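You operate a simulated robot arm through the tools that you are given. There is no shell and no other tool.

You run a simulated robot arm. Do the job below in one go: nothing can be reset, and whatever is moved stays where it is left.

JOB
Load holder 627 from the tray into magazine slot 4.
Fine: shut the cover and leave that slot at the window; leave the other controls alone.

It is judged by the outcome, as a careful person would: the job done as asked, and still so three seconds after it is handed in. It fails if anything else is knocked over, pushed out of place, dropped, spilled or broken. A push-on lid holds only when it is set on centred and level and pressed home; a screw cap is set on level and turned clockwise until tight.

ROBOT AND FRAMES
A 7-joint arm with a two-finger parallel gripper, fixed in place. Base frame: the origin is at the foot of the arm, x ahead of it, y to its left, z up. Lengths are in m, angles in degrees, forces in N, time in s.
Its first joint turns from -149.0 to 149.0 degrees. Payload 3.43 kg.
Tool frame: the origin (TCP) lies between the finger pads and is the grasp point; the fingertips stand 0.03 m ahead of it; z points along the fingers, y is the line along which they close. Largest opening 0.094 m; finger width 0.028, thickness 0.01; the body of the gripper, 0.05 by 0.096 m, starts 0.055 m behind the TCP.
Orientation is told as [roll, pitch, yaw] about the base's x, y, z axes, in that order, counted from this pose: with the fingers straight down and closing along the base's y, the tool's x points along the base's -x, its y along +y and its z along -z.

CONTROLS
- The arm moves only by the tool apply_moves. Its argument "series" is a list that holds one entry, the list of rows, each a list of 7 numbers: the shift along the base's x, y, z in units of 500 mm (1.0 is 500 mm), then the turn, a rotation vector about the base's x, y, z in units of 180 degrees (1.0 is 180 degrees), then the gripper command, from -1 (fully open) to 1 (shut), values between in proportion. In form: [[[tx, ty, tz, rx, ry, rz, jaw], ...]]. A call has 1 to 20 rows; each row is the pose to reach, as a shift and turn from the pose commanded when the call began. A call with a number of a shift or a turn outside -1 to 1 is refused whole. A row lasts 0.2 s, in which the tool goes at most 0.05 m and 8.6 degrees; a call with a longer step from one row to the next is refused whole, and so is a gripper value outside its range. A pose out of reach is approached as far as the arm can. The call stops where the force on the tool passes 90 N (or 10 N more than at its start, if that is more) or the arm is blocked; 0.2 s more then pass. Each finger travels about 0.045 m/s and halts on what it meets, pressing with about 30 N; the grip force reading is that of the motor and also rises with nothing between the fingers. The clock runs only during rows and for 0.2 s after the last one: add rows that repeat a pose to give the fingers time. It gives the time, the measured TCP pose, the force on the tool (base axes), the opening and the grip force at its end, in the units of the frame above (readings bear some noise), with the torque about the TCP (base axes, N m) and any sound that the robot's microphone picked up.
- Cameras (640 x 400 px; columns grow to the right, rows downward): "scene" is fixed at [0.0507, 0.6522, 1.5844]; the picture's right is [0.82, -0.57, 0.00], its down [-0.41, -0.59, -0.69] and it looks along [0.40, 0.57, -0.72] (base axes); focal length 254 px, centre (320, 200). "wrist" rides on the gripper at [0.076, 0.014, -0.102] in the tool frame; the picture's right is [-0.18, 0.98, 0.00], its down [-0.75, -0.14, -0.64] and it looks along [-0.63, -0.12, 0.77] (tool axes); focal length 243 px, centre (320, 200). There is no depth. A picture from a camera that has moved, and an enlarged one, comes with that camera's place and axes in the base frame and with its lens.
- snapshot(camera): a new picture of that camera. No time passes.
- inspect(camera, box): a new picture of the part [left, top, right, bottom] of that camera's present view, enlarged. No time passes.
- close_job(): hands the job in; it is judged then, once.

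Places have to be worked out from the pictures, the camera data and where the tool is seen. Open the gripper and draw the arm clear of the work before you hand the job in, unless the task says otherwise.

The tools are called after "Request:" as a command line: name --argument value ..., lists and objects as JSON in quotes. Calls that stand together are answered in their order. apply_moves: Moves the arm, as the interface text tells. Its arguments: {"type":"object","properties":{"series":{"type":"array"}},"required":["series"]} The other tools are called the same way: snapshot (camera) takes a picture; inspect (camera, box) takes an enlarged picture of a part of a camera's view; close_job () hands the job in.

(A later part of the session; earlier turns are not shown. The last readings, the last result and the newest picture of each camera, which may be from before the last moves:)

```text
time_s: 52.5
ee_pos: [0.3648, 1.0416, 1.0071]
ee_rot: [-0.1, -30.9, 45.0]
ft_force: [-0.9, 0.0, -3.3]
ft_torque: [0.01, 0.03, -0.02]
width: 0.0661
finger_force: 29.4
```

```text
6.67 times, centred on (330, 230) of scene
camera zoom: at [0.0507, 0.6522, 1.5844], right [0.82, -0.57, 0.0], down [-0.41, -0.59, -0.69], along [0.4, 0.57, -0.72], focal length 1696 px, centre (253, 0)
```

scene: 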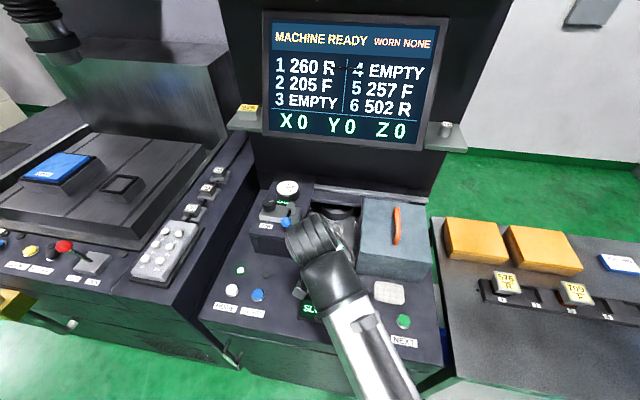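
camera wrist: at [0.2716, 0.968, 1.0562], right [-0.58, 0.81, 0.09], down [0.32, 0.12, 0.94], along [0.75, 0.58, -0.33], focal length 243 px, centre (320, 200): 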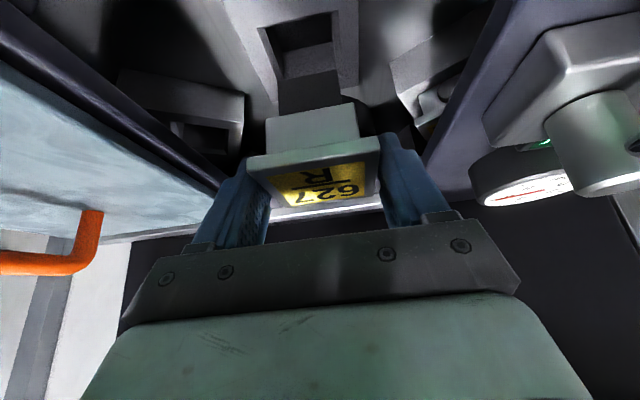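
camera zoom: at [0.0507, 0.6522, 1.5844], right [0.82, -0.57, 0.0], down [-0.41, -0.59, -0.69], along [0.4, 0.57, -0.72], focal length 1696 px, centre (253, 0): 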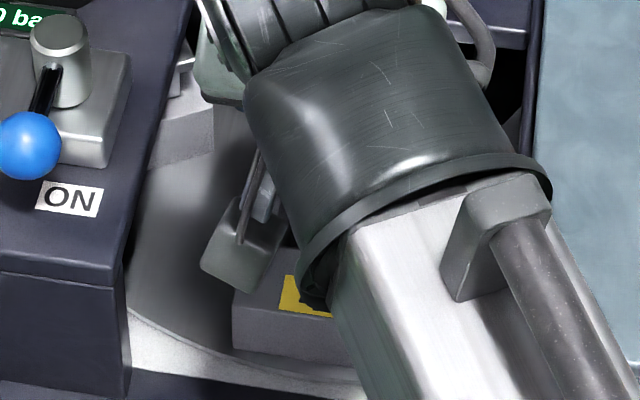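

From the growth of the pocket image, the block top is about 12 mm below the shank bottom (z≈0.928) and the pocket centre lies ~2 cm nearer the front than the shank. I shift 16 mm toward the front and look again.

Request:
apply_moves --series '[[[-0.0113, -0.0113, 0, 0, 0, 0, 1], [-0.0226, -0.0226, 0, 0, 0, 0, 1], [-0.0226, -0.0226, 0, 0, 0, 0, 1]]]'

Request:
inspect --camera "wrist" --box '[210, 0, 402, 120]'

Request:
inspect --camera "scene" --box '[270, 190, 370, 265]'

```text
time_s: 53.3
ee_pos: [0.3534, 1.029, 1.0078]
ee_rot: [-0.1, -30.8, 45.0]
ft_force: [-0.2, 0.4, -3.3]
ft_torque: [-0.03, 0.03, 0.0]
width: 0.0661
finger_force: 29.8
```

```text
3.33 times, centred on (306, 60) of wrist
camera zoom: at [0.2591, 0.9554, 1.0567], right [-0.58, 0.81, 0.09], down [0.32, 0.12, 0.94], along [0.75, 0.58, -0.33], focal length 809 px, centre (367, 667)
```

zoom: 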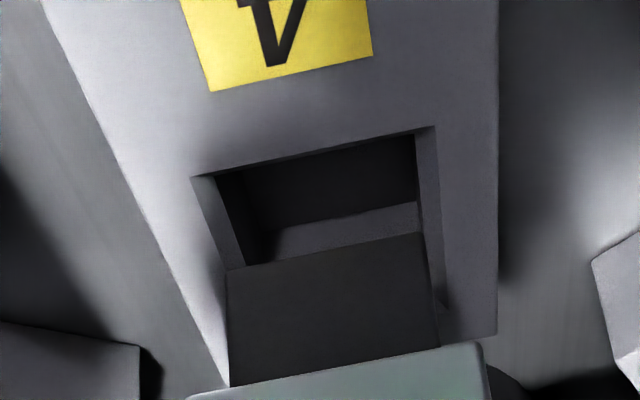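

```text
5.33 times, centred on (320, 228) of scene
camera zoom: at [0.0507, 0.6522, 1.5844], right [0.82, -0.57, 0.0], down [-0.41, -0.59, -0.69], along [0.4, 0.57, -0.72], focal length 1357 px, centre (320, 53)
```

zoom: 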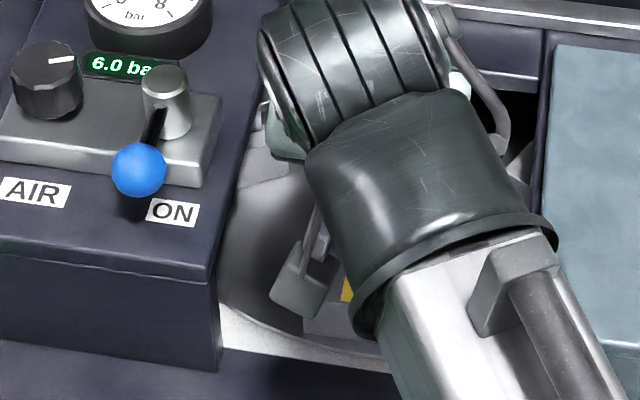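

The shank is now nearly over the pocket: lateral offset under 1 mm, front/back within a few mm. I lower 8 mm more and re-compare edges.

Request:
apply_moves --series '[[[0, 0, -0.008, 0, 0, 0, 1], [0, 0, -0.016, 0, 0, 0, 1], [0, 0, -0.016, 0, 0, 0, 1]]]'

Request:
inspect --camera "wrist" --box '[210, 0, 402, 120]'

```text
time_s: 54.1
ee_pos: [0.3545, 1.029, 1.0001]
ee_rot: [-0.1, -31.0, 45.0]
ft_force: [0.2, 0.8, -1.6]
ft_torque: [-0.01, 0.0, 0.02]
width: 0.0663
finger_force: 29.9
```

```text
3.33 times, centred on (306, 60) of wrist
camera zoom: at [0.2592, 0.9558, 1.0488], right [-0.58, 0.81, 0.09], down [0.32, 0.12, 0.94], along [0.75, 0.58, -0.33], focal length 809 px, centre (367, 667)
```

zoom: 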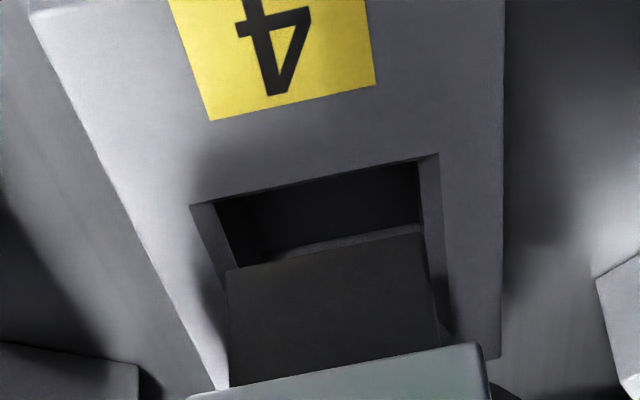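

Still no contact. I lower another 6 mm and compare again.

Request:
apply_moves --series '[[[0, 0, -0.006, 0, 0, 0, 1], [0, 0, -0.012, 0, 0, 0, 1], [0, 0, -0.012, 0, 0, 0, 1]]]'

Request:
inspect --camera "wrist" --box '[210, 0, 402, 120]'

Request:
inspect --camera "wrist" --box '[250, 40, 362, 110]'

```text
time_s: 54.9
ee_pos: [0.3531, 1.0295, 0.9933]
ee_rot: [0.0, -30.9, 45.0]
ft_force: [0.0, -0.3, -3.2]
ft_torque: [-0.01, 0.02, 0.0]
width: 0.0661
finger_force: 30.3
```

```text
3.33 times, centred on (306, 60) of wrist
camera zoom: at [0.2588, 0.9555, 1.0427], right [-0.58, 0.81, 0.09], down [0.32, 0.12, 0.94], along [0.75, 0.58, -0.33], focal length 809 px, centre (367, 667)
```

zoom: 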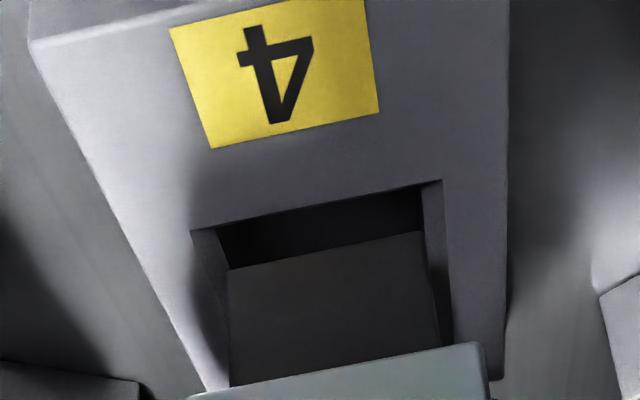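

```text
5.71 times, centred on (306, 75) of wrist
camera zoom: at [0.2588, 0.9555, 1.0427], right [-0.58, 0.81, 0.09], down [0.32, 0.12, 0.94], along [0.75, 0.58, -0.33], focal length 1386 px, centre (400, 914)
```

zoom: 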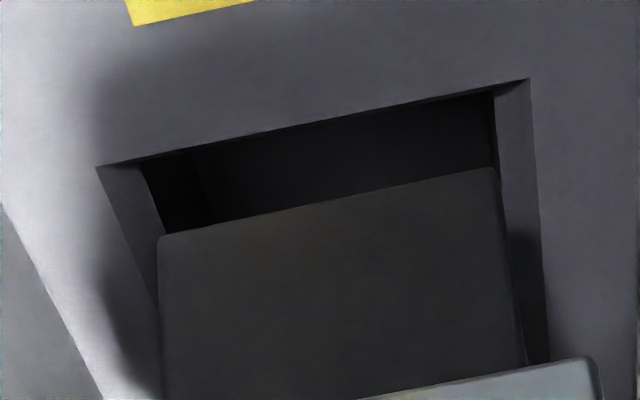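

Scaling from the known 66 mm grip width, the shank bottom is roughly 9 mm above the block and needs about 4 mm more toward the back. I apply that and lower 4 mm, then compare margins.

Request:
apply_moves --series '[[[0.0068, 0.0045, 0, 0, 0, 0, 1], [0.0068, 0.0045, -0.008, 0, 0, 0, 1], [0.0068, 0.0045, -0.008, 0, 0, 0, 1]]]'

Request:
inspect --camera "wrist" --box '[250, 40, 362, 110]'

Request:
inspect --camera "wrist" --box '[210, 0, 402, 120]'

```text
time_s: 55.7
ee_pos: [0.3545, 1.0324, 0.9888]
ee_rot: [-0.1, -30.9, 45.0]
ft_force: [-0.2, -0.3, -3.9]
ft_torque: [0.0, 0.01, 0.0]
width: 0.0662
finger_force: 30.2
```

```text
5.71 times, centred on (306, 75) of wrist
camera zoom: at [0.2615, 0.9585, 1.0377], right [-0.58, 0.81, 0.09], down [0.32, 0.12, 0.94], along [0.75, 0.58, -0.33], focal length 1386 px, centre (400, 914)
```

zoom: 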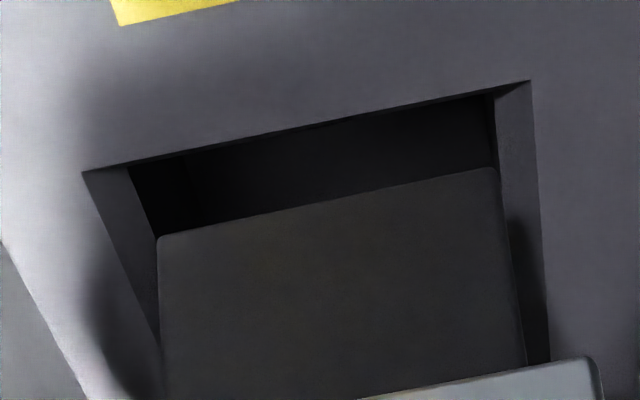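

```text
3.33 times, centred on (306, 60) of wrist
camera zoom: at [0.2615, 0.9585, 1.0377], right [-0.58, 0.81, 0.09], down [0.32, 0.12, 0.94], along [0.75, 0.58, -0.33], focal length 809 px, centre (367, 667)
```

zoom: 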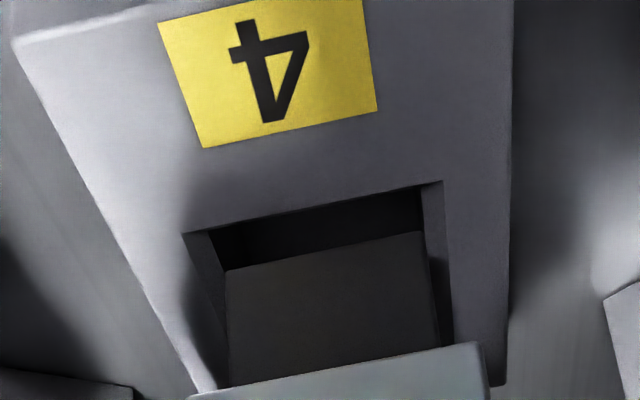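

Margins now: front ≈ side average, so front/back is aligned; the shank is ~1 mm too far left. I shift 1 mm right and lower 4 mm.

Request:
apply_moves --series '[[[0.0014, -0.0014, 0, 0, 0, 0, 1], [0.0014, -0.0014, -0.004, 0, 0, 0, 1], [0.0014, -0.0014, -0.008, 0, 0, 0, 1], [0.0014, -0.0014, -0.008, 0, 0, 0, 1]]]'

Request:
inspect --camera "wrist" --box '[250, 40, 362, 110]'

```text
time_s: 56.7
ee_pos: [0.357, 1.0305, 0.9838]
ee_rot: [-0.1, -30.9, 45.0]
ft_force: [-0.1, 0.3, -3.1]
ft_torque: [-0.03, 0.0, -0.03]
width: 0.0661
finger_force: 30.1
```

```text
5.71 times, centred on (306, 75) of wrist
camera zoom: at [0.2632, 0.9571, 1.034], right [-0.58, 0.81, 0.09], down [0.32, 0.12, 0.94], along [0.75, 0.58, -0.33], focal length 1386 px, centre (400, 914)
```

zoom: 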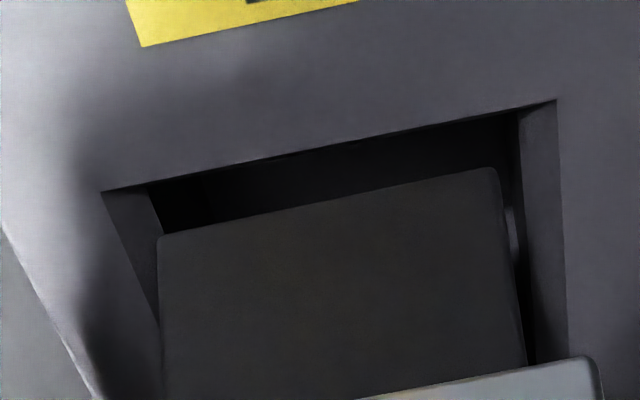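

Now the side margins show the shank ~1 mm too far right (the arm moved slightly more than asked); front margin is good. I shift back 1 mm left and lower 3 mm.

Request:
apply_moves --series '[[[-0.0014, 0.0014, 0, 0, 0, 0, 1], [-0.0014, 0.0014, -0.003, 0, 0, 0, 1], [-0.0014, 0.0014, -0.006, 0, 0, 0, 1], [-0.0014, 0.0014, -0.006, 0, 0, 0, 1]]]'

Request:
inspect --camera "wrist" --box '[250, 40, 362, 110]'

```text
time_s: 57.7
ee_pos: [0.3563, 1.0304, 0.9809]
ee_rot: [-0.1, -30.9, 45.1]
ft_force: [-0.2, 0.2, -3.0]
ft_torque: [-0.01, -0.01, -0.02]
width: 0.0659
finger_force: 30.3
```

```text
5.71 times, centred on (306, 75) of wrist
camera zoom: at [0.2624, 0.9574, 1.0307], right [-0.58, 0.81, 0.09], down [0.32, 0.12, 0.94], along [0.75, 0.58, -0.33], focal length 1386 px, centre (400, 914)
```

zoom: 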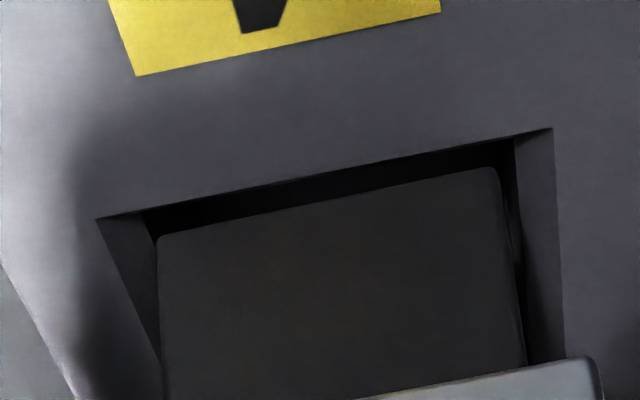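

Side margins are now equal (right 0.047, left 0.049), with the front slightly tighter (0.031). I move 1.5 mm toward the back and lower 3 mm, watching for contact.

Request:
apply_moves --series '[[[0.0021, 0.0021, 0, 0, 0, 0, 1], [0.0021, 0.0021, -0.003, 0, 0, 0, 1], [0.0021, 0.0021, -0.006, 0, 0, 0, 1], [0.0021, 0.0021, -0.006, 0, 0, 0, 1]]]'

Request:
inspect --camera "wrist" --box '[250, 40, 362, 110]'

```text
time_s: 58.7
ee_pos: [0.3586, 1.0328, 0.9771]
ee_rot: [-0.1, -30.9, 45.0]
ft_force: [-0.3, -0.7, -4.0]
ft_torque: [-0.02, 0.03, 0.0]
width: 0.066
finger_force: 29.9
```

```text
5.71 times, centred on (306, 75) of wrist
camera zoom: at [0.2641, 0.9589, 1.0276], right [-0.58, 0.81, 0.09], down [0.32, 0.12, 0.94], along [0.75, 0.58, -0.33], focal length 1386 px, centre (400, 914)
```

zoom: 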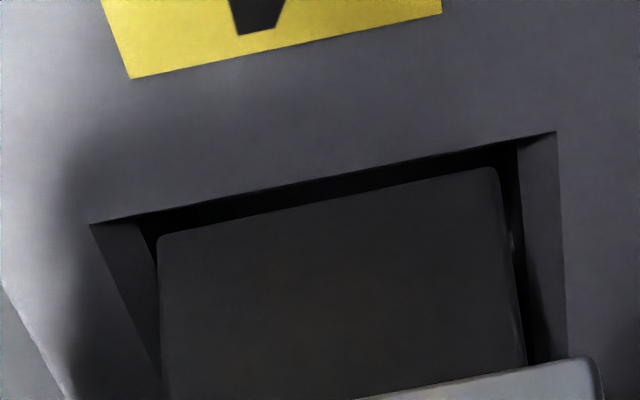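

Sides are equal (0.053 each) and there's no contact yet. I continue down in 1.5 mm steps and watch the forces.

Request:
apply_moves --series '[[[0, 0, -0.003, 0, 0, 0, 1], [0, 0, -0.006, 0, 0, 0, 1], [0, 0, -0.006, 0, 0, 0, 1]]]'

Request:
inspect --camera "wrist" --box '[250, 40, 362, 110]'

```text
time_s: 59.5
ee_pos: [0.3583, 1.0332, 0.9754]
ee_rot: [-0.1, -30.9, 45.0]
ft_force: [0.5, 1.1, -3.6]
ft_torque: [-0.02, 0.05, -0.02]
width: 0.0661
finger_force: 29.3
```

```text
5.71 times, centred on (306, 75) of wrist
camera zoom: at [0.2636, 0.9592, 1.0248], right [-0.58, 0.81, 0.09], down [0.32, 0.12, 0.94], along [0.75, 0.58, -0.33], focal length 1386 px, centre (400, 914)
```

zoom: 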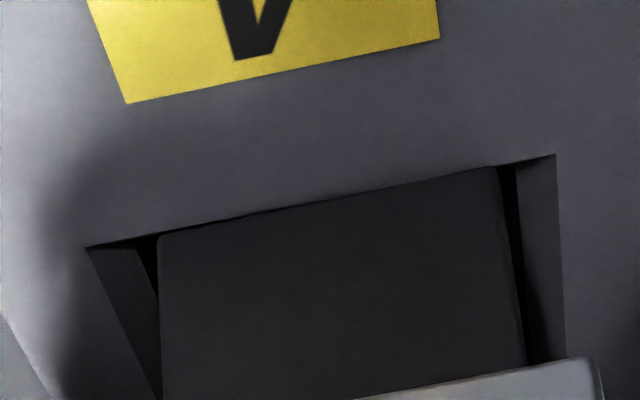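

The shank's lower edge is now passing behind the pocket's front rim with no contact force — it is entering the pocket. I continue 5 mm down in small steps.

Request:
apply_moves --series '[[[0, 0, -0.004, 0, 0, 0, 1], [0, 0, -0.007, 0, 0, 0, 1], [0, 0, -0.01, 0, 0, 0, 1], [0, 0, -0.01, 0, 0, 0, 1]]]'

Request:
inspect --camera "wrist" --box '[250, 40, 362, 110]'

```text
time_s: 60.5
ee_pos: [0.3588, 1.0347, 0.9741]
ee_rot: [0.0, -31.2, 45.0]
ft_force: [-4.3, 1.0, 24.0]
ft_torque: [-0.22, 0.3, -0.02]
width: 0.0662
finger_force: 30.3
```

```text
5.71 times, centred on (306, 75) of wrist
camera zoom: at [0.2642, 0.9593, 1.0217], right [-0.58, 0.81, 0.1], down [0.32, 0.12, 0.94], along [0.75, 0.58, -0.33], focal length 1386 px, centre (400, 914)
```

zoom: 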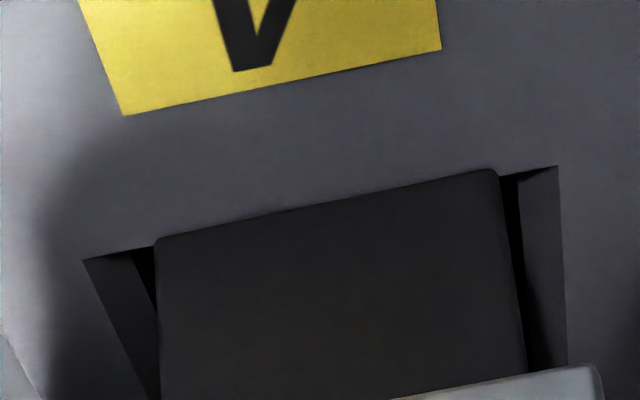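

Contact: the shank's front bottom edge is resting on the pocket's front rim (24 N up), which also fixes the block height at z≈0.897. I raise 6 mm, then shift about 8 mm toward the back and 1 mm right.

Request:
apply_moves --series '[[[0, 0, 0.006, 0, 0, 0, 1], [0, 0, 0.014, 0, 0, 0, 1], [0.0064, 0.005, 0.016, 0, 0, 0, 1], [0.0127, 0.0099, 0.016, 0, 0, 0, 1], [0.0127, 0.0099, 0.016, 0, 0, 0, 1]]]'

Request:
inspect --camera "wrist" --box '[250, 40, 362, 110]'

Request:
inspect --camera "wrist" --box '[210, 0, 402, 120]'

```text
time_s: 61.7
ee_pos: [0.3655, 1.037, 0.9781]
ee_rot: [-0.2, -31.0, 45.0]
ft_force: [0.8, 0.2, -2.9]
ft_torque: [-0.02, 0.0, 0.05]
width: 0.0661
finger_force: 30.0
```

```text
5.71 times, centred on (306, 75) of wrist
camera zoom: at [0.2716, 0.9643, 1.0268], right [-0.58, 0.81, 0.09], down [0.32, 0.12, 0.94], along [0.75, 0.58, -0.33], focal length 1386 px, centre (400, 914)
```

zoom: 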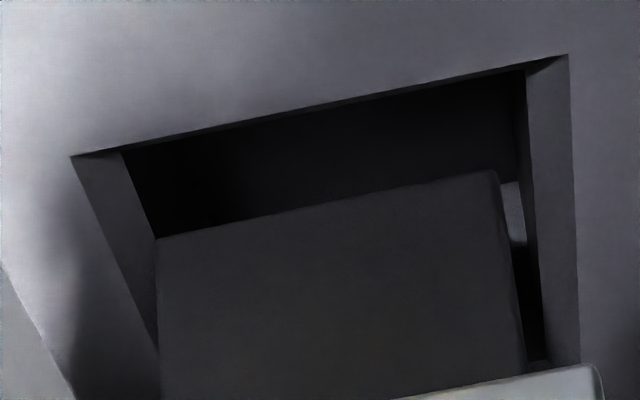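

```text
3.33 times, centred on (306, 60) of wrist
camera zoom: at [0.2716, 0.9643, 1.0268], right [-0.58, 0.81, 0.09], down [0.32, 0.12, 0.94], along [0.75, 0.58, -0.33], focal length 809 px, centre (367, 667)
```

zoom: 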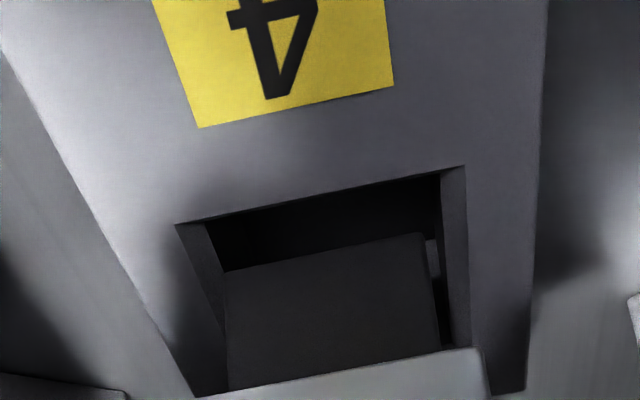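

Now the shank sits inside the pocket outline on all sides (front 0.065, right 0.050, left 0.071 — about 1 mm too far right). I nudge 1 mm left and lower 10 mm in small steps.

Request:
apply_moves --series '[[[-0.0014, 0.0014, 0, 0, 0, 0, 1], [-0.0014, 0.0014, -0.005, 0, 0, 0, 1], [-0.0014, 0.0014, -0.01, 0, 0, 0, 1], [-0.0014, 0.0014, -0.015, 0, 0, 0, 1], [-0.0014, 0.0014, -0.02, 0, 0, 0, 1], [-0.0014, 0.0014, -0.02, 0, 0, 0, 1]]]'

Request:
inspect --camera "wrist" --box '[250, 40, 362, 110]'

```text
time_s: 63.1
ee_pos: [0.3642, 1.0393, 0.968]
ee_rot: [-0.1, -30.9, 45.0]
ft_force: [-0.1, 0.1, -3.2]
ft_torque: [-0.02, 0.04, 0.02]
width: 0.066
finger_force: 30.1
```

```text
5.71 times, centred on (306, 75) of wrist
camera zoom: at [0.2705, 0.965, 1.0168], right [-0.58, 0.81, 0.09], down [0.32, 0.12, 0.94], along [0.75, 0.58, -0.33], focal length 1386 px, centre (400, 914)
```

zoom: 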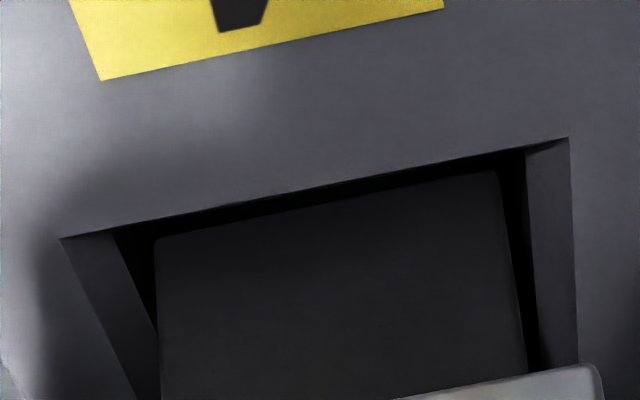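

No contact and the shank is 5 mm inside the pocket with even side gaps. I continue down 10 mm.

Request:
apply_moves --series '[[[0, 0, -0.005, 0, 0, 0, 1], [0, 0, -0.01, 0, 0, 0, 1], [0, 0, -0.015, 0, 0, 0, 1], [0, 0, -0.02, 0, 0, 0, 1], [0, 0, -0.02, 0, 0, 0, 1]]]'

Request:
inspect --camera "wrist" --box '[210, 30, 402, 150]'

```text
time_s: 64.3
ee_pos: [0.3629, 1.0396, 0.9584]
ee_rot: [-0.1, -30.9, 45.0]
ft_force: [-0.2, 0.2, -2.5]
ft_torque: [-0.03, 0.0, 0.04]
width: 0.0659
finger_force: 29.5
```

```text
3.33 times, centred on (306, 90) of wrist
camera zoom: at [0.269, 0.9652, 1.0078], right [-0.58, 0.81, 0.09], down [0.32, 0.12, 0.94], along [0.75, 0.58, -0.33], focal length 809 px, centre (367, 567)
```

zoom: 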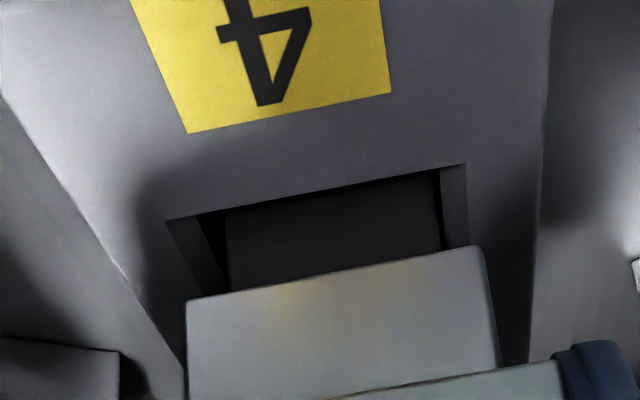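

The shank is going in freely. Another 10 mm down.

Request:
apply_moves --series '[[[0, 0, -0.005, 0, 0, 0, 1], [0, 0, -0.01, 0, 0, 0, 1], [0, 0, -0.015, 0, 0, 0, 1], [0, 0, -0.02, 0, 0, 0, 1], [0, 0, -0.02, 0, 0, 0, 1]]]'

Request:
inspect --camera "wrist" --box '[210, 30, 402, 150]'

```text
time_s: 65.5
ee_pos: [0.3634, 1.0385, 0.9471]
ee_rot: [-0.1, -31.0, 45.0]
ft_force: [1.0, -0.3, -2.5]
ft_torque: [-0.07, 0.03, -0.02]
width: 0.0662
finger_force: 30.0
```

```text
3.33 times, centred on (306, 90) of wrist
camera zoom: at [0.2696, 0.9649, 0.9976], right [-0.58, 0.81, 0.09], down [0.32, 0.12, 0.94], along [0.75, 0.58, -0.33], focal length 809 px, centre (367, 567)
```

zoom: 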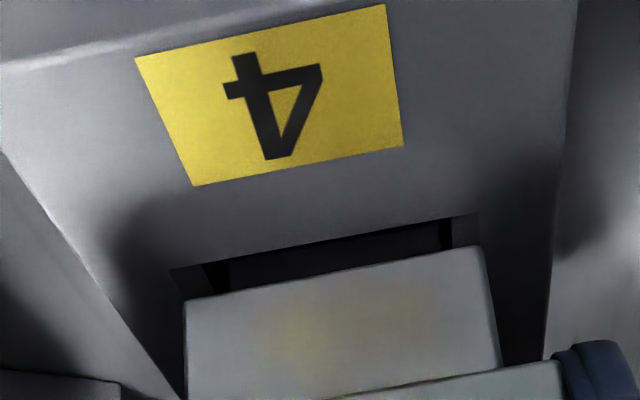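

Nearly seated: only a thin strip of the pocket is visible under the neck. I lower in small steps until the neck touches the block.

Request:
apply_moves --series '[[[0, 0, -0.003, 0, 0, 0, 1], [0, 0, -0.006, 0, 0, 0, 1], [0, 0, -0.009, 0, 0, 0, 1], [0, 0, -0.009, 0, 0, 0, 1]]]'

Request:
inspect --camera "wrist" --box '[210, 30, 402, 150]'

```text
time_s: 66.5
ee_pos: [0.3633, 1.038, 0.9431]
ee_rot: [-0.1, -31.1, 45.0]
ft_force: [-0.1, -1.0, -1.6]
ft_torque: [0.03, -0.01, 0.04]
width: 0.0663
finger_force: 29.9
```

```text
3.33 times, centred on (306, 90) of wrist
camera zoom: at [0.27, 0.9647, 0.9927], right [-0.58, 0.81, 0.09], down [0.32, 0.12, 0.94], along [0.75, 0.58, -0.33], focal length 809 px, centre (367, 567)
```

zoom: 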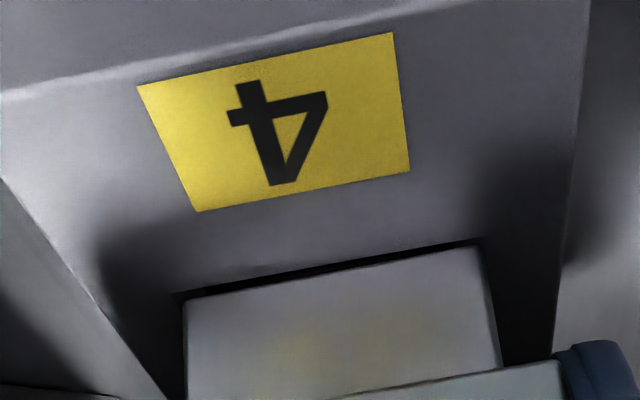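

A hair above seating. I lower 3 mm more in 1 mm steps.

Request:
apply_moves --series '[[[0, 0, -0.002, 0, 0, 0, 1], [0, 0, -0.004, 0, 0, 0, 1], [0, 0, -0.006, 0, 0, 0, 1], [0, 0, -0.006, 0, 0, 0, 1]]]'

Request:
inspect --camera "wrist" --box '[210, 30, 402, 150]'

```text
time_s: 67.5
ee_pos: [0.3637, 1.0371, 0.9427]
ee_rot: [-0.1, -31.0, 45.0]
ft_force: [1.8, -2.5, 9.8]
ft_torque: [-0.05, 0.24, -0.08]
width: 0.0663
finger_force: 30.0
```

```text
3.33 times, centred on (306, 90) of wrist
camera zoom: at [0.27, 0.964, 0.9919], right [-0.58, 0.81, 0.09], down [0.32, 0.12, 0.94], along [0.75, 0.58, -0.33], focal length 809 px, centre (367, 567)
```

zoom: 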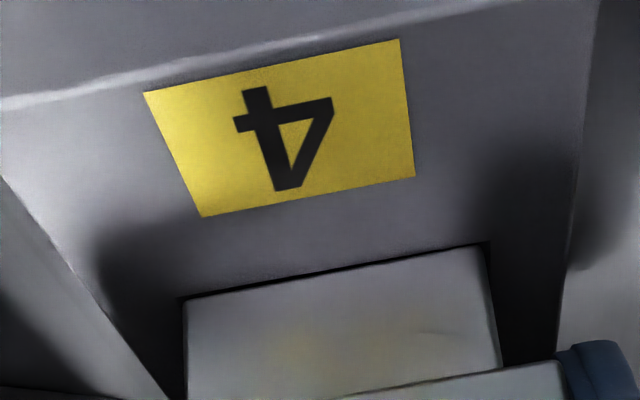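

The neck has met the block (13 N net up). I press 2 mm further to be sure it is seated, watching for a click or more travel.

Request:
apply_moves --series '[[[0, 0, -0.002, 0, 0, 0, 1], [0, 0, -0.004, 0, 0, 0, 1], [0, 0, -0.004, 0, 0, 0, 1]]]'

Request:
inspect --camera "wrist" --box '[210, 30, 402, 150]'

Request:
snapshot --camera "scene"

```text
time_s: 68.3
ee_pos: [0.3625, 1.0386, 0.9404]
ee_rot: [-0.1, -31.1, 45.0]
ft_force: [8.3, -0.7, 24.2]
ft_torque: [-0.19, 0.02, 0.03]
width: 0.0661
finger_force: 30.8
```

```text
3.33 times, centred on (306, 90) of wrist
camera zoom: at [0.2695, 0.9636, 0.9893], right [-0.58, 0.81, 0.09], down [0.32, 0.12, 0.94], along [0.75, 0.58, -0.33], focal length 809 px, centre (367, 567)
```

zoom: 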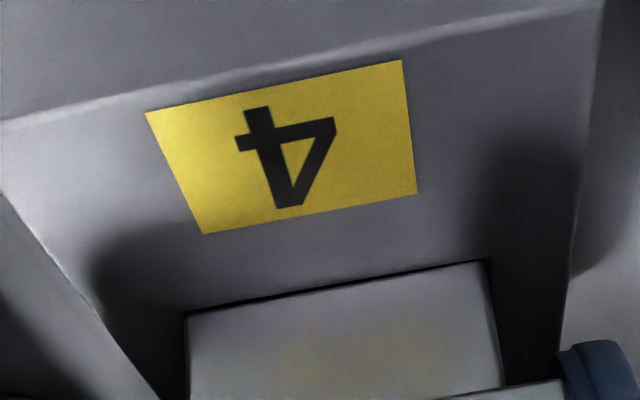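

```text
taken
```

scene: 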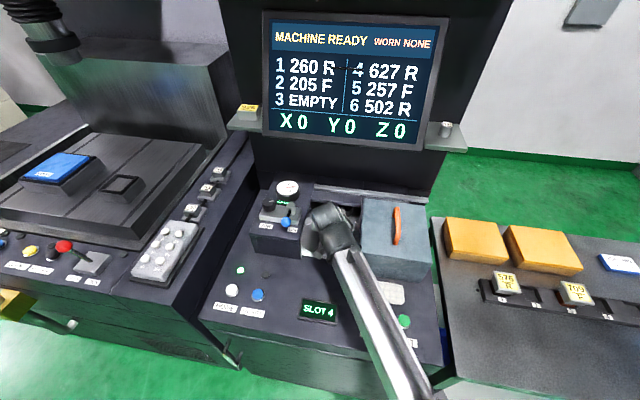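

The screen now lists "4 627 R", so the holder is seated and recognised. I relieve the press, open the fingers slightly, and rise straight up.

Request:
apply_moves --series '[[[0, 0, 0.004, 0, 0, 0, 0], [0, 0, 0.004, 0, 0, 0, -0.66], [0, 0, 0.004, 0, 0, 0, -0.66], [0, 0, 0.004, 0, 0, 0, -0.66]]]'

Request:
snapshot --camera "wrist"

```text
time_s: 69.3
ee_pos: [0.3632, 1.0388, 0.9401]
ee_rot: [-0.1, -30.9, 45.1]
ft_force: [0.8, -1.4, -0.1]
ft_torque: [0.03, 0.01, 0.0]
width: 0.0781
finger_force: 0.0
```

```text
taken
camera wrist: at [0.2692, 0.9643, 0.99], right [-0.58, 0.81, 0.09], down [0.32, 0.12, 0.94], along [0.75, 0.58, -0.33], focal length 243 px, centre (320, 200)
```

wrist: 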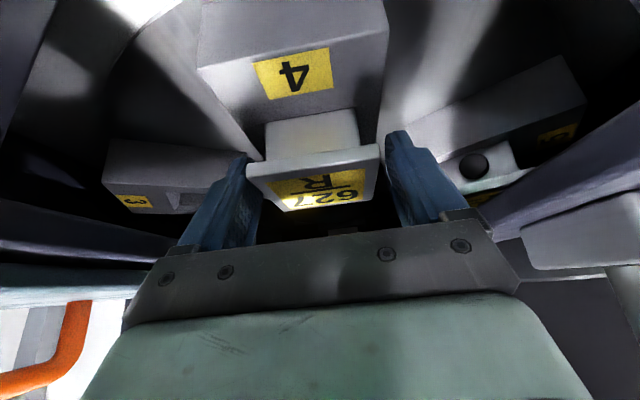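

Both fingers are clear of the plate and the holder stands square in slot 4 (its stud on the same side as the holder in slot 5). I rise straight up and then back off toward the front.

Request:
apply_moves --series '[[[0, 0, 0.03, 0, 0, 0, -0.66], [0, 0, 0.06, 0, 0, 0, -0.66], [0, 0, 0.1, 0, 0, 0, -0.66], [0, 0, 0.16, 0, 0, 0, -0.66], [-0.05, -0.05, 0.22, 0, 0, 0, -0.66], [-0.11, -0.11, 0.28, 0, 0, 0, -0.66], [-0.17, -0.17, 0.32, 0, 0, 0, -0.66], [-0.17, -0.17, 0.32, 0, 0, 0, -0.66]]]'

Request:
snapshot --camera "wrist"

Request:
inspect --camera "scene" --box '[250, 160, 450, 285]'

```text
refused: row 6 steps farther than a row can; nothing moved
```

```text
taken
camera wrist: at [0.2692, 0.9643, 0.99], right [-0.58, 0.81, 0.09], down [0.32, 0.12, 0.94], along [0.75, 0.58, -0.33], focal length 243 px, centre (320, 200)
```

wrist: 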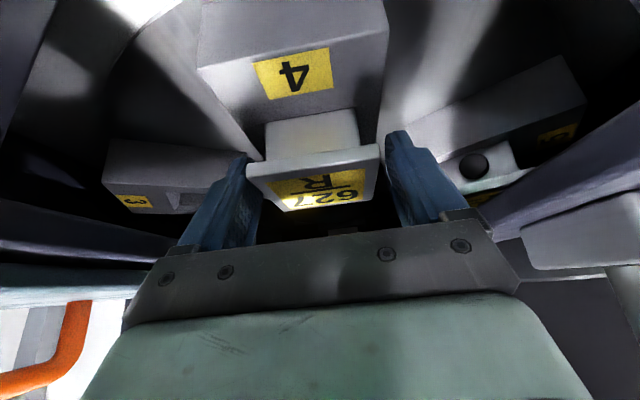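

```text
3.20 times, centred on (350, 222) of scene
camera zoom: at [0.0507, 0.6522, 1.5844], right [0.82, -0.57, 0.0], down [-0.41, -0.59, -0.69], along [0.4, 0.57, -0.72], focal length 814 px, centre (224, 128)
```

zoom: 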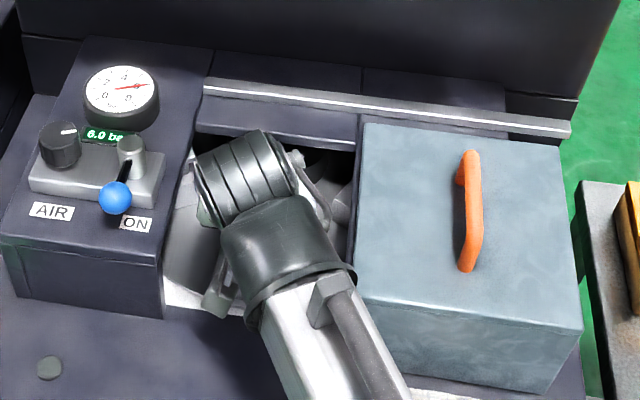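

The last call was refused for a step slightly too long; nothing moved. I repeat the same retreat with shorter steps.

Request:
apply_moves --series '[[[0, 0, 0.03, 0, 0, 0, -0.66], [0, 0, 0.06, 0, 0, 0, -0.66], [0, 0, 0.1, 0, 0, 0, -0.66], [0, 0, 0.16, 0, 0, 0, -0.66], [-0.04, -0.04, 0.2, 0, 0, 0, -0.66], [-0.08, -0.08, 0.24, 0, 0, 0, -0.66], [-0.12, -0.12, 0.28, 0, 0, 0, -0.66], [-0.17, -0.17, 0.3, 0, 0, 0, -0.66], [-0.17, -0.17, 0.3, 0, 0, 0, -0.66]]]'

Request:
snapshot --camera "wrist"

Request:
snapshot --camera "scene"

```text
time_s: 71.3
ee_pos: [0.2805, 0.9542, 1.0909]
ee_rot: [-0.1, -31.1, 45.1]
ft_force: [-0.2, -0.6, 0.9]
ft_torque: [0.02, 0.02, 0.0]
width: 0.078
finger_force: 0.1
```

```text
taken
camera wrist: at [0.1872, 0.8805, 1.1402], right [-0.58, 0.81, 0.09], down [0.32, 0.12, 0.94], along [0.75, 0.58, -0.33], focal length 243 px, centre (320, 200)
```

wrist: 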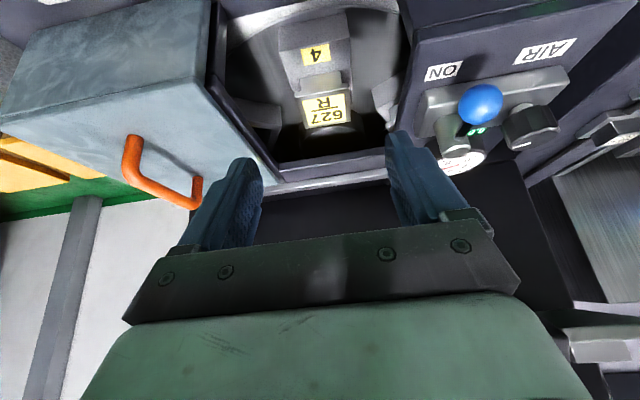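

```text
taken
```

scene: 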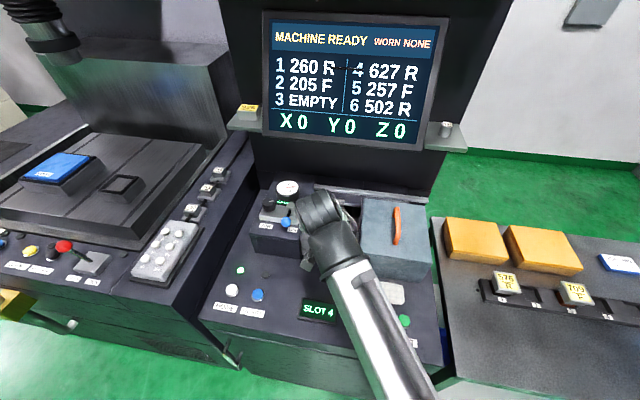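

The holder is free in slot 4. I zoom in to check that it sits level and fully down.

Request:
inspect --camera "wrist" --box '[240, 0, 400, 160]'

Request:
inspect --camera "scene" --box '[240, 0, 480, 150]'

```text
2.50 times, centred on (320, 80) of wrist
camera zoom: at [0.1872, 0.8805, 1.1402], right [-0.58, 0.81, 0.09], down [0.32, 0.12, 0.94], along [0.75, 0.58, -0.33], focal length 606 px, centre (320, 500)
```

zoom: 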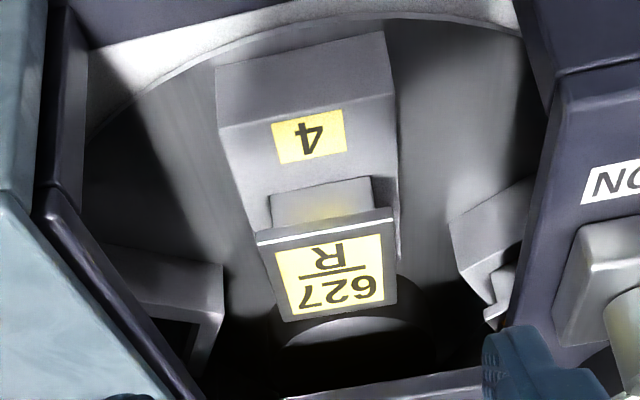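

```text
2.67 times, centred on (360, 75) of scene
camera zoom: at [0.0507, 0.6522, 1.5844], right [0.82, -0.57, 0.0], down [-0.41, -0.59, -0.69], along [0.4, 0.57, -0.72], focal length 678 px, centre (213, 533)
```

zoom: 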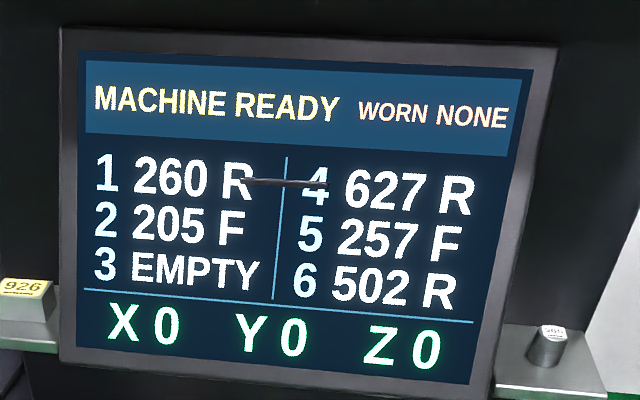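

The holder is level and down on its block, and the display confirms it. Now I move over to the cover's handle to shut the cover.

Request:
apply_moves --series '[[[0.0537, -0.0537, 0.01, 0, 0, 0, -0.4], [0.1075, -0.1075, 0.02, 0, 0, 0, -0.4], [0.1612, -0.1612, 0.02, 0, 0, 0, -0.4], [0.215, -0.215, 0.02, 0, 0, 0, -0.4], [0.2687, -0.2687, 0.02, 0, 0, 0, -0.4], [0.3205, -0.2169, 0.01, 0, 0, 0, -0.4], [0.3723, -0.1651, 0, 0, 0, 0, -0.4], [0.3723, -0.1651, 0, 0, 0, 0, -0.4]]]'

Request:
snapshot --camera "wrist"

```text
time_s: 73.1
ee_pos: [0.4655, 0.8737, 1.0912]
ee_rot: [-0.1, -30.9, 45.0]
ft_force: [0.0, 1.0, -0.7]
ft_torque: [-0.02, -0.01, 0.0]
width: 0.0657
finger_force: 0.1
```

```text
taken
camera wrist: at [0.3722, 0.7986, 1.1411], right [-0.58, 0.81, 0.09], down [0.32, 0.12, 0.94], along [0.75, 0.58, -0.33], focal length 243 px, centre (320, 200)
```

wrist: 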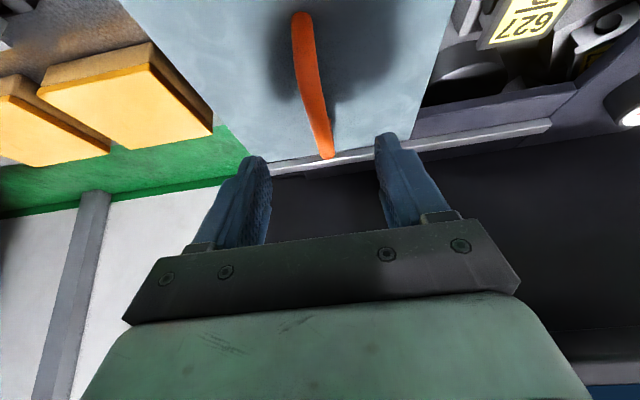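

The handle lies centred between the fingers. I lower along the tool axis to the earlier gripping height.

Request:
apply_moves --series '[[[0.0197, 0.0176, -0.047, 0, 0, 0, -0.4], [0.0393, 0.0352, -0.094, 0, 0, 0, -0.4], [0.059, 0.0528, -0.142, 0, 0, 0, -0.4], [0.059, 0.0528, -0.142, 0, 0, 0, -0.4]]]'

Request:
snapshot --camera "wrist"

```text
time_s: 74.1
ee_pos: [0.4958, 0.8986, 1.0194]
ee_rot: [-0.1, -30.8, 45.0]
ft_force: [0.2, 0.2, 0.1]
ft_torque: [0.05, -0.04, 0.0]
width: 0.0657
finger_force: 0.0
```

```text
taken
camera wrist: at [0.4021, 0.8239, 1.069], right [-0.58, 0.81, 0.09], down [0.32, 0.12, 0.94], along [0.75, 0.58, -0.33], focal length 243 px, centre (320, 200)
```

wrist: 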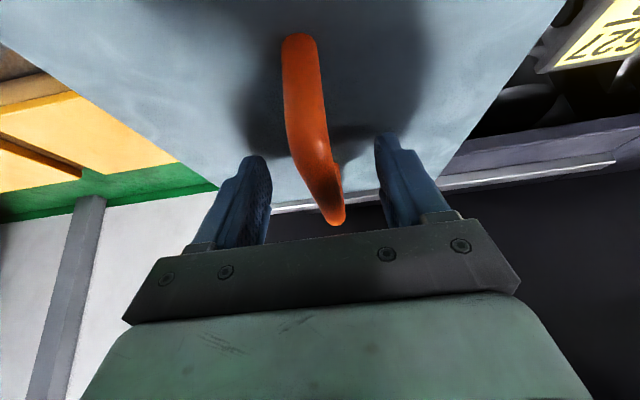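

The handle is between the pads, no contact force. I close the fingers on it without moving.

Request:
apply_moves --series '[[[0, 0, 0, 0, 0, 0, 0], [0, 0, 0, 0, 0, 0, 0.6], [0, 0, 0, 0, 0, 0, 1], [0, 0, 0, 0, 0, 0, 1], [0, 0, 0, 0, 0, 0, 1]]]'

```text
time_s: 75.3
ee_pos: [0.4954, 0.898, 1.0198]
ee_rot: [0.0, -31.0, 45.1]
ft_force: [-6.1, 7.5, 0.1]
ft_torque: [-0.04, 0.01, -0.04]
width: 0.0185
finger_force: 45.0
```

Handle gripped (18.5 mm). I slide the cover left along its rail 0.165 m, slowly, most of the way to closed.

Request:
apply_moves --series '[[[-0.0212, 0.0212, 0, 0, 0, 0, 1], [-0.0424, 0.0424, 0, 0, 0, 0, 1], [-0.0636, 0.0636, 0, 0, 0, 0, 1], [-0.0848, 0.0848, 0, 0, 0, 0, 1], [-0.106, 0.106, 0, 0, 0, 0, 1], [-0.1272, 0.1272, 0, 0, 0, 0, 1], [-0.1484, 0.1484, 0, 0, 0, 0, 1], [-0.1696, 0.1696, 0, 0, 0, 0, 1], [-0.1908, 0.1908, 0, 0, 0, 0, 1], [-0.212, 0.212, 0, 0, 0, 0, 1], [-0.2332, 0.2332, 0, 0, 0, 0, 1]]]'

Request:
snapshot --camera "wrist"

Request:
snapshot --camera "scene"

```text
time_s: 77.7
ee_pos: [0.3777, 1.0153, 1.0198]
ee_rot: [-0.1, -30.8, 45.0]
ft_force: [18.0, 15.3, -5.4]
ft_torque: [-0.4, 0.48, 0.16]
width: 0.0182
finger_force: 45.1
```

```text
taken
camera wrist: at [0.2835, 0.9422, 1.0693], right [-0.58, 0.81, 0.09], down [0.32, 0.12, 0.94], along [0.75, 0.58, -0.33], focal length 243 px, centre (320, 200)
```

wrist: 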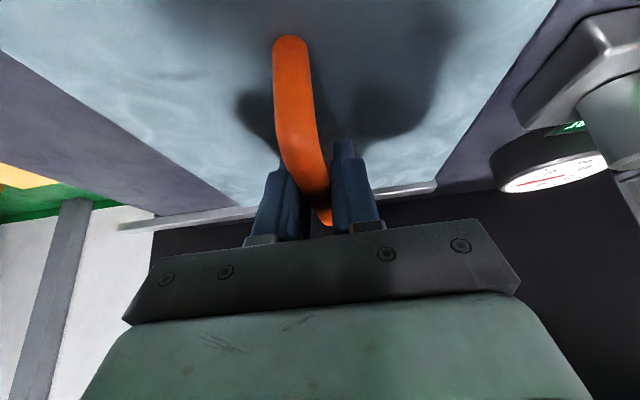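

```text
taken
```

scene: 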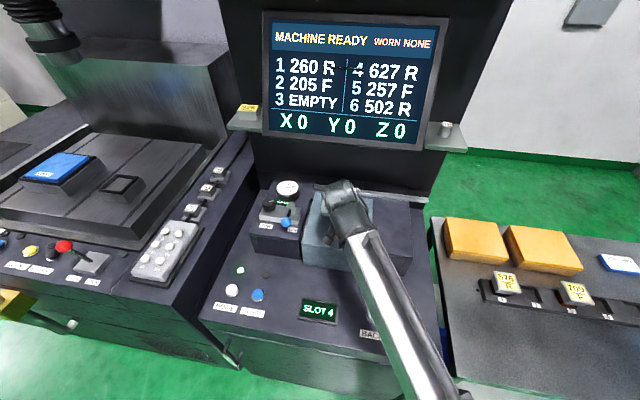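

About 2 cm remain. I go on in 4 mm steps to just about the closed position and check the resistance.

Request:
apply_moves --series '[[[-0.0057, 0.0057, 0, 0, 0, 0, 1], [-0.0113, 0.0113, 0, 0, 0, 0, 1], [-0.017, 0.017, 0, 0, 0, 0, 1], [-0.0226, 0.0226, 0, 0, 0, 0, 1], [-0.0283, 0.0283, 0, 0, 0, 0, 1], [-0.0283, 0.0283, 0, 0, 0, 0, 1]]]'

Request:
inspect --camera "scene" --box '[240, 160, 440, 285]'

```text
time_s: 79.1
ee_pos: [0.3633, 1.0311, 1.0196]
ee_rot: [0.0, -31.1, 45.1]
ft_force: [20.9, 23.2, 8.0]
ft_torque: [-0.78, 0.71, -0.02]
width: 0.018
finger_force: 45.0
```

```text
3.20 times, centred on (340, 222) of scene
camera zoom: at [0.0507, 0.6522, 1.5844], right [0.82, -0.57, 0.0], down [-0.41, -0.59, -0.69], along [0.4, 0.57, -0.72], focal length 814 px, centre (256, 128)
```

zoom: 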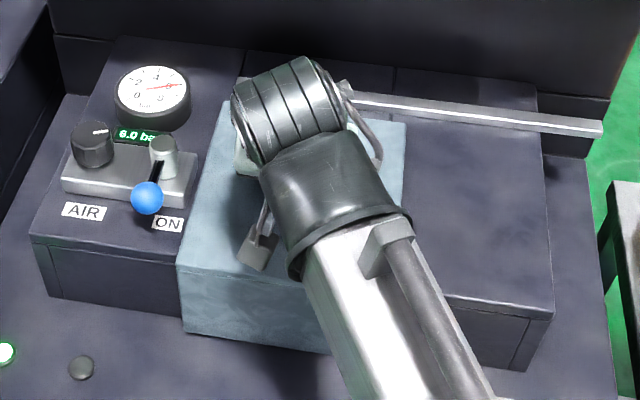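

Compared with the original closed picture, about 4 mm is left and there's no end-stop resistance yet. I push on in 1.5 mm steps.

Request:
apply_moves --series '[[[-0.0021, 0.0021, 0, 0, 0, 0, 1], [-0.0042, 0.0042, 0, 0, 0, 0, 1], [-0.0064, 0.0064, 0, 0, 0, 0, 1], [-0.0078, 0.0078, 0, 0, 0, 0, 1], [-0.0078, 0.0078, 0, 0, 0, 0, 1]]]'

Request:
inspect --camera "scene" --box '[240, 160, 440, 285]'

```text
time_s: 80.3
ee_pos: [0.3614, 1.0325, 1.0194]
ee_rot: [-0.1, -31.1, 45.0]
ft_force: [21.0, 18.2, 6.7]
ft_torque: [0.14, -0.07, -0.01]
width: 0.0183
finger_force: 45.2
```

```text
3.20 times, centred on (340, 222) of scene
camera zoom: at [0.0507, 0.6522, 1.5844], right [0.82, -0.57, 0.0], down [-0.41, -0.59, -0.69], along [0.4, 0.57, -0.72], focal length 814 px, centre (256, 128)
```

zoom: 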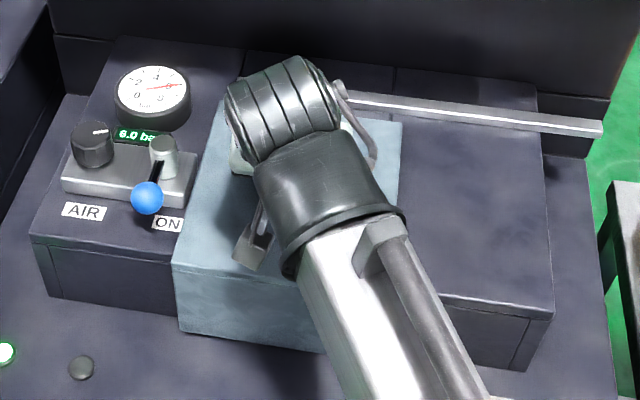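

The cover edges now match the original closed picture. I push 2–3 mm more to confirm that it is against its stop.

Request:
apply_moves --series '[[[-0.0021, 0.0021, 0, 0, 0, 0, 1], [-0.0042, 0.0042, 0, 0, 0, 0, 1], [-0.0042, 0.0042, 0, 0, 0, 0, 1]]]'

Request:
inspect --camera "scene" --box '[240, 160, 440, 285]'

```text
time_s: 81.1
ee_pos: [0.3608, 1.0314, 1.0187]
ee_rot: [-0.4, -31.0, 45.0]
ft_force: [30.1, -5.6, -2.3]
ft_torque: [0.6, -0.33, 0.38]
width: 0.0182
finger_force: 45.1
```

```text
3.20 times, centred on (340, 222) of scene
camera zoom: at [0.0507, 0.6522, 1.5844], right [0.82, -0.57, 0.0], down [-0.41, -0.59, -0.69], along [0.4, 0.57, -0.72], focal length 814 px, centre (256, 128)
```

zoom: 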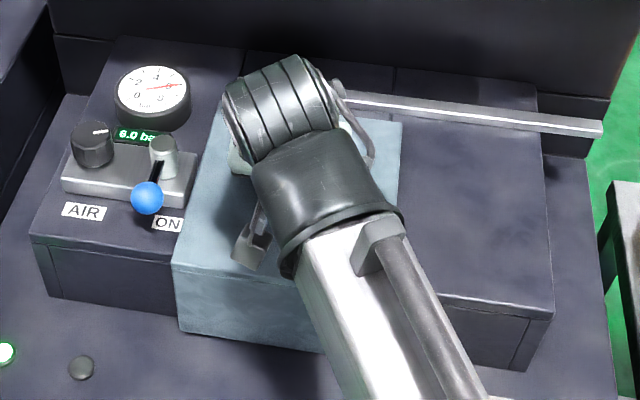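

About 25 N sideways now, so the cover is against its closed stop. I ease off, open the fingers and back away along the tool axis.

Request:
apply_moves --series '[[[0.003, -0.003, 0, 0, 0, 0, 1], [0.003, -0.003, 0, 0, 0, 0, 0.2], [0.003, -0.003, 0, 0, 0, 0, -0.4], [0.003, -0.003, 0, 0, 0, 0, -0.4], [-0.0112, -0.0172, 0.0346, 0, 0, 0, -0.4], [-0.0253, -0.0313, 0.0693, 0, 0, 0, -0.4], [-0.0395, -0.0455, 0.104, 0, 0, 0, -0.4], [-0.0536, -0.0596, 0.1386, 0, 0, 0, -0.4], [-0.1, -0.106, 0.16, 0, 0, 0, -0.4], [-0.15, -0.156, 0.17, 0, 0, 0, -0.4], [-0.2, -0.206, 0.17, 0, 0, 0, -0.4]]]'

Request:
snapshot --camera "wrist"

Request:
snapshot --camera "scene"

```text
time_s: 83.5
ee_pos: [0.2577, 0.9315, 1.1057]
ee_rot: [-0.2, -30.9, 45.0]
ft_force: [0.3, 0.2, -0.5]
ft_torque: [-0.02, -0.01, -0.01]
width: 0.0656
finger_force: 0.0
```

```text
taken
camera wrist: at [0.1632, 0.8576, 1.1552], right [-0.58, 0.81, 0.09], down [0.32, 0.12, 0.94], along [0.75, 0.58, -0.33], focal length 243 px, centre (320, 200)
```

wrist: 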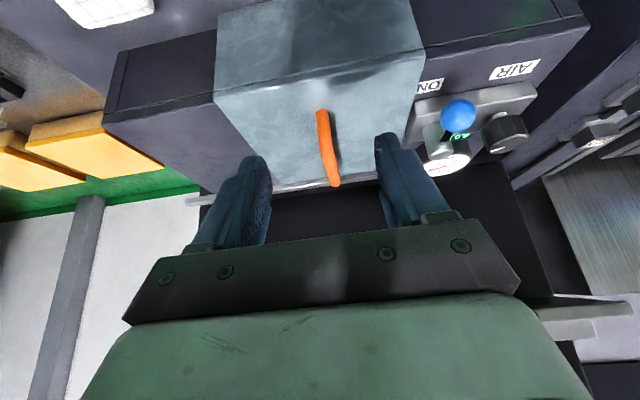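

```text
taken
```

scene: 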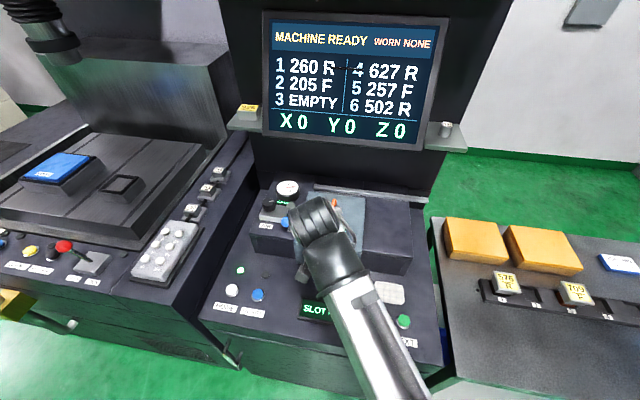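

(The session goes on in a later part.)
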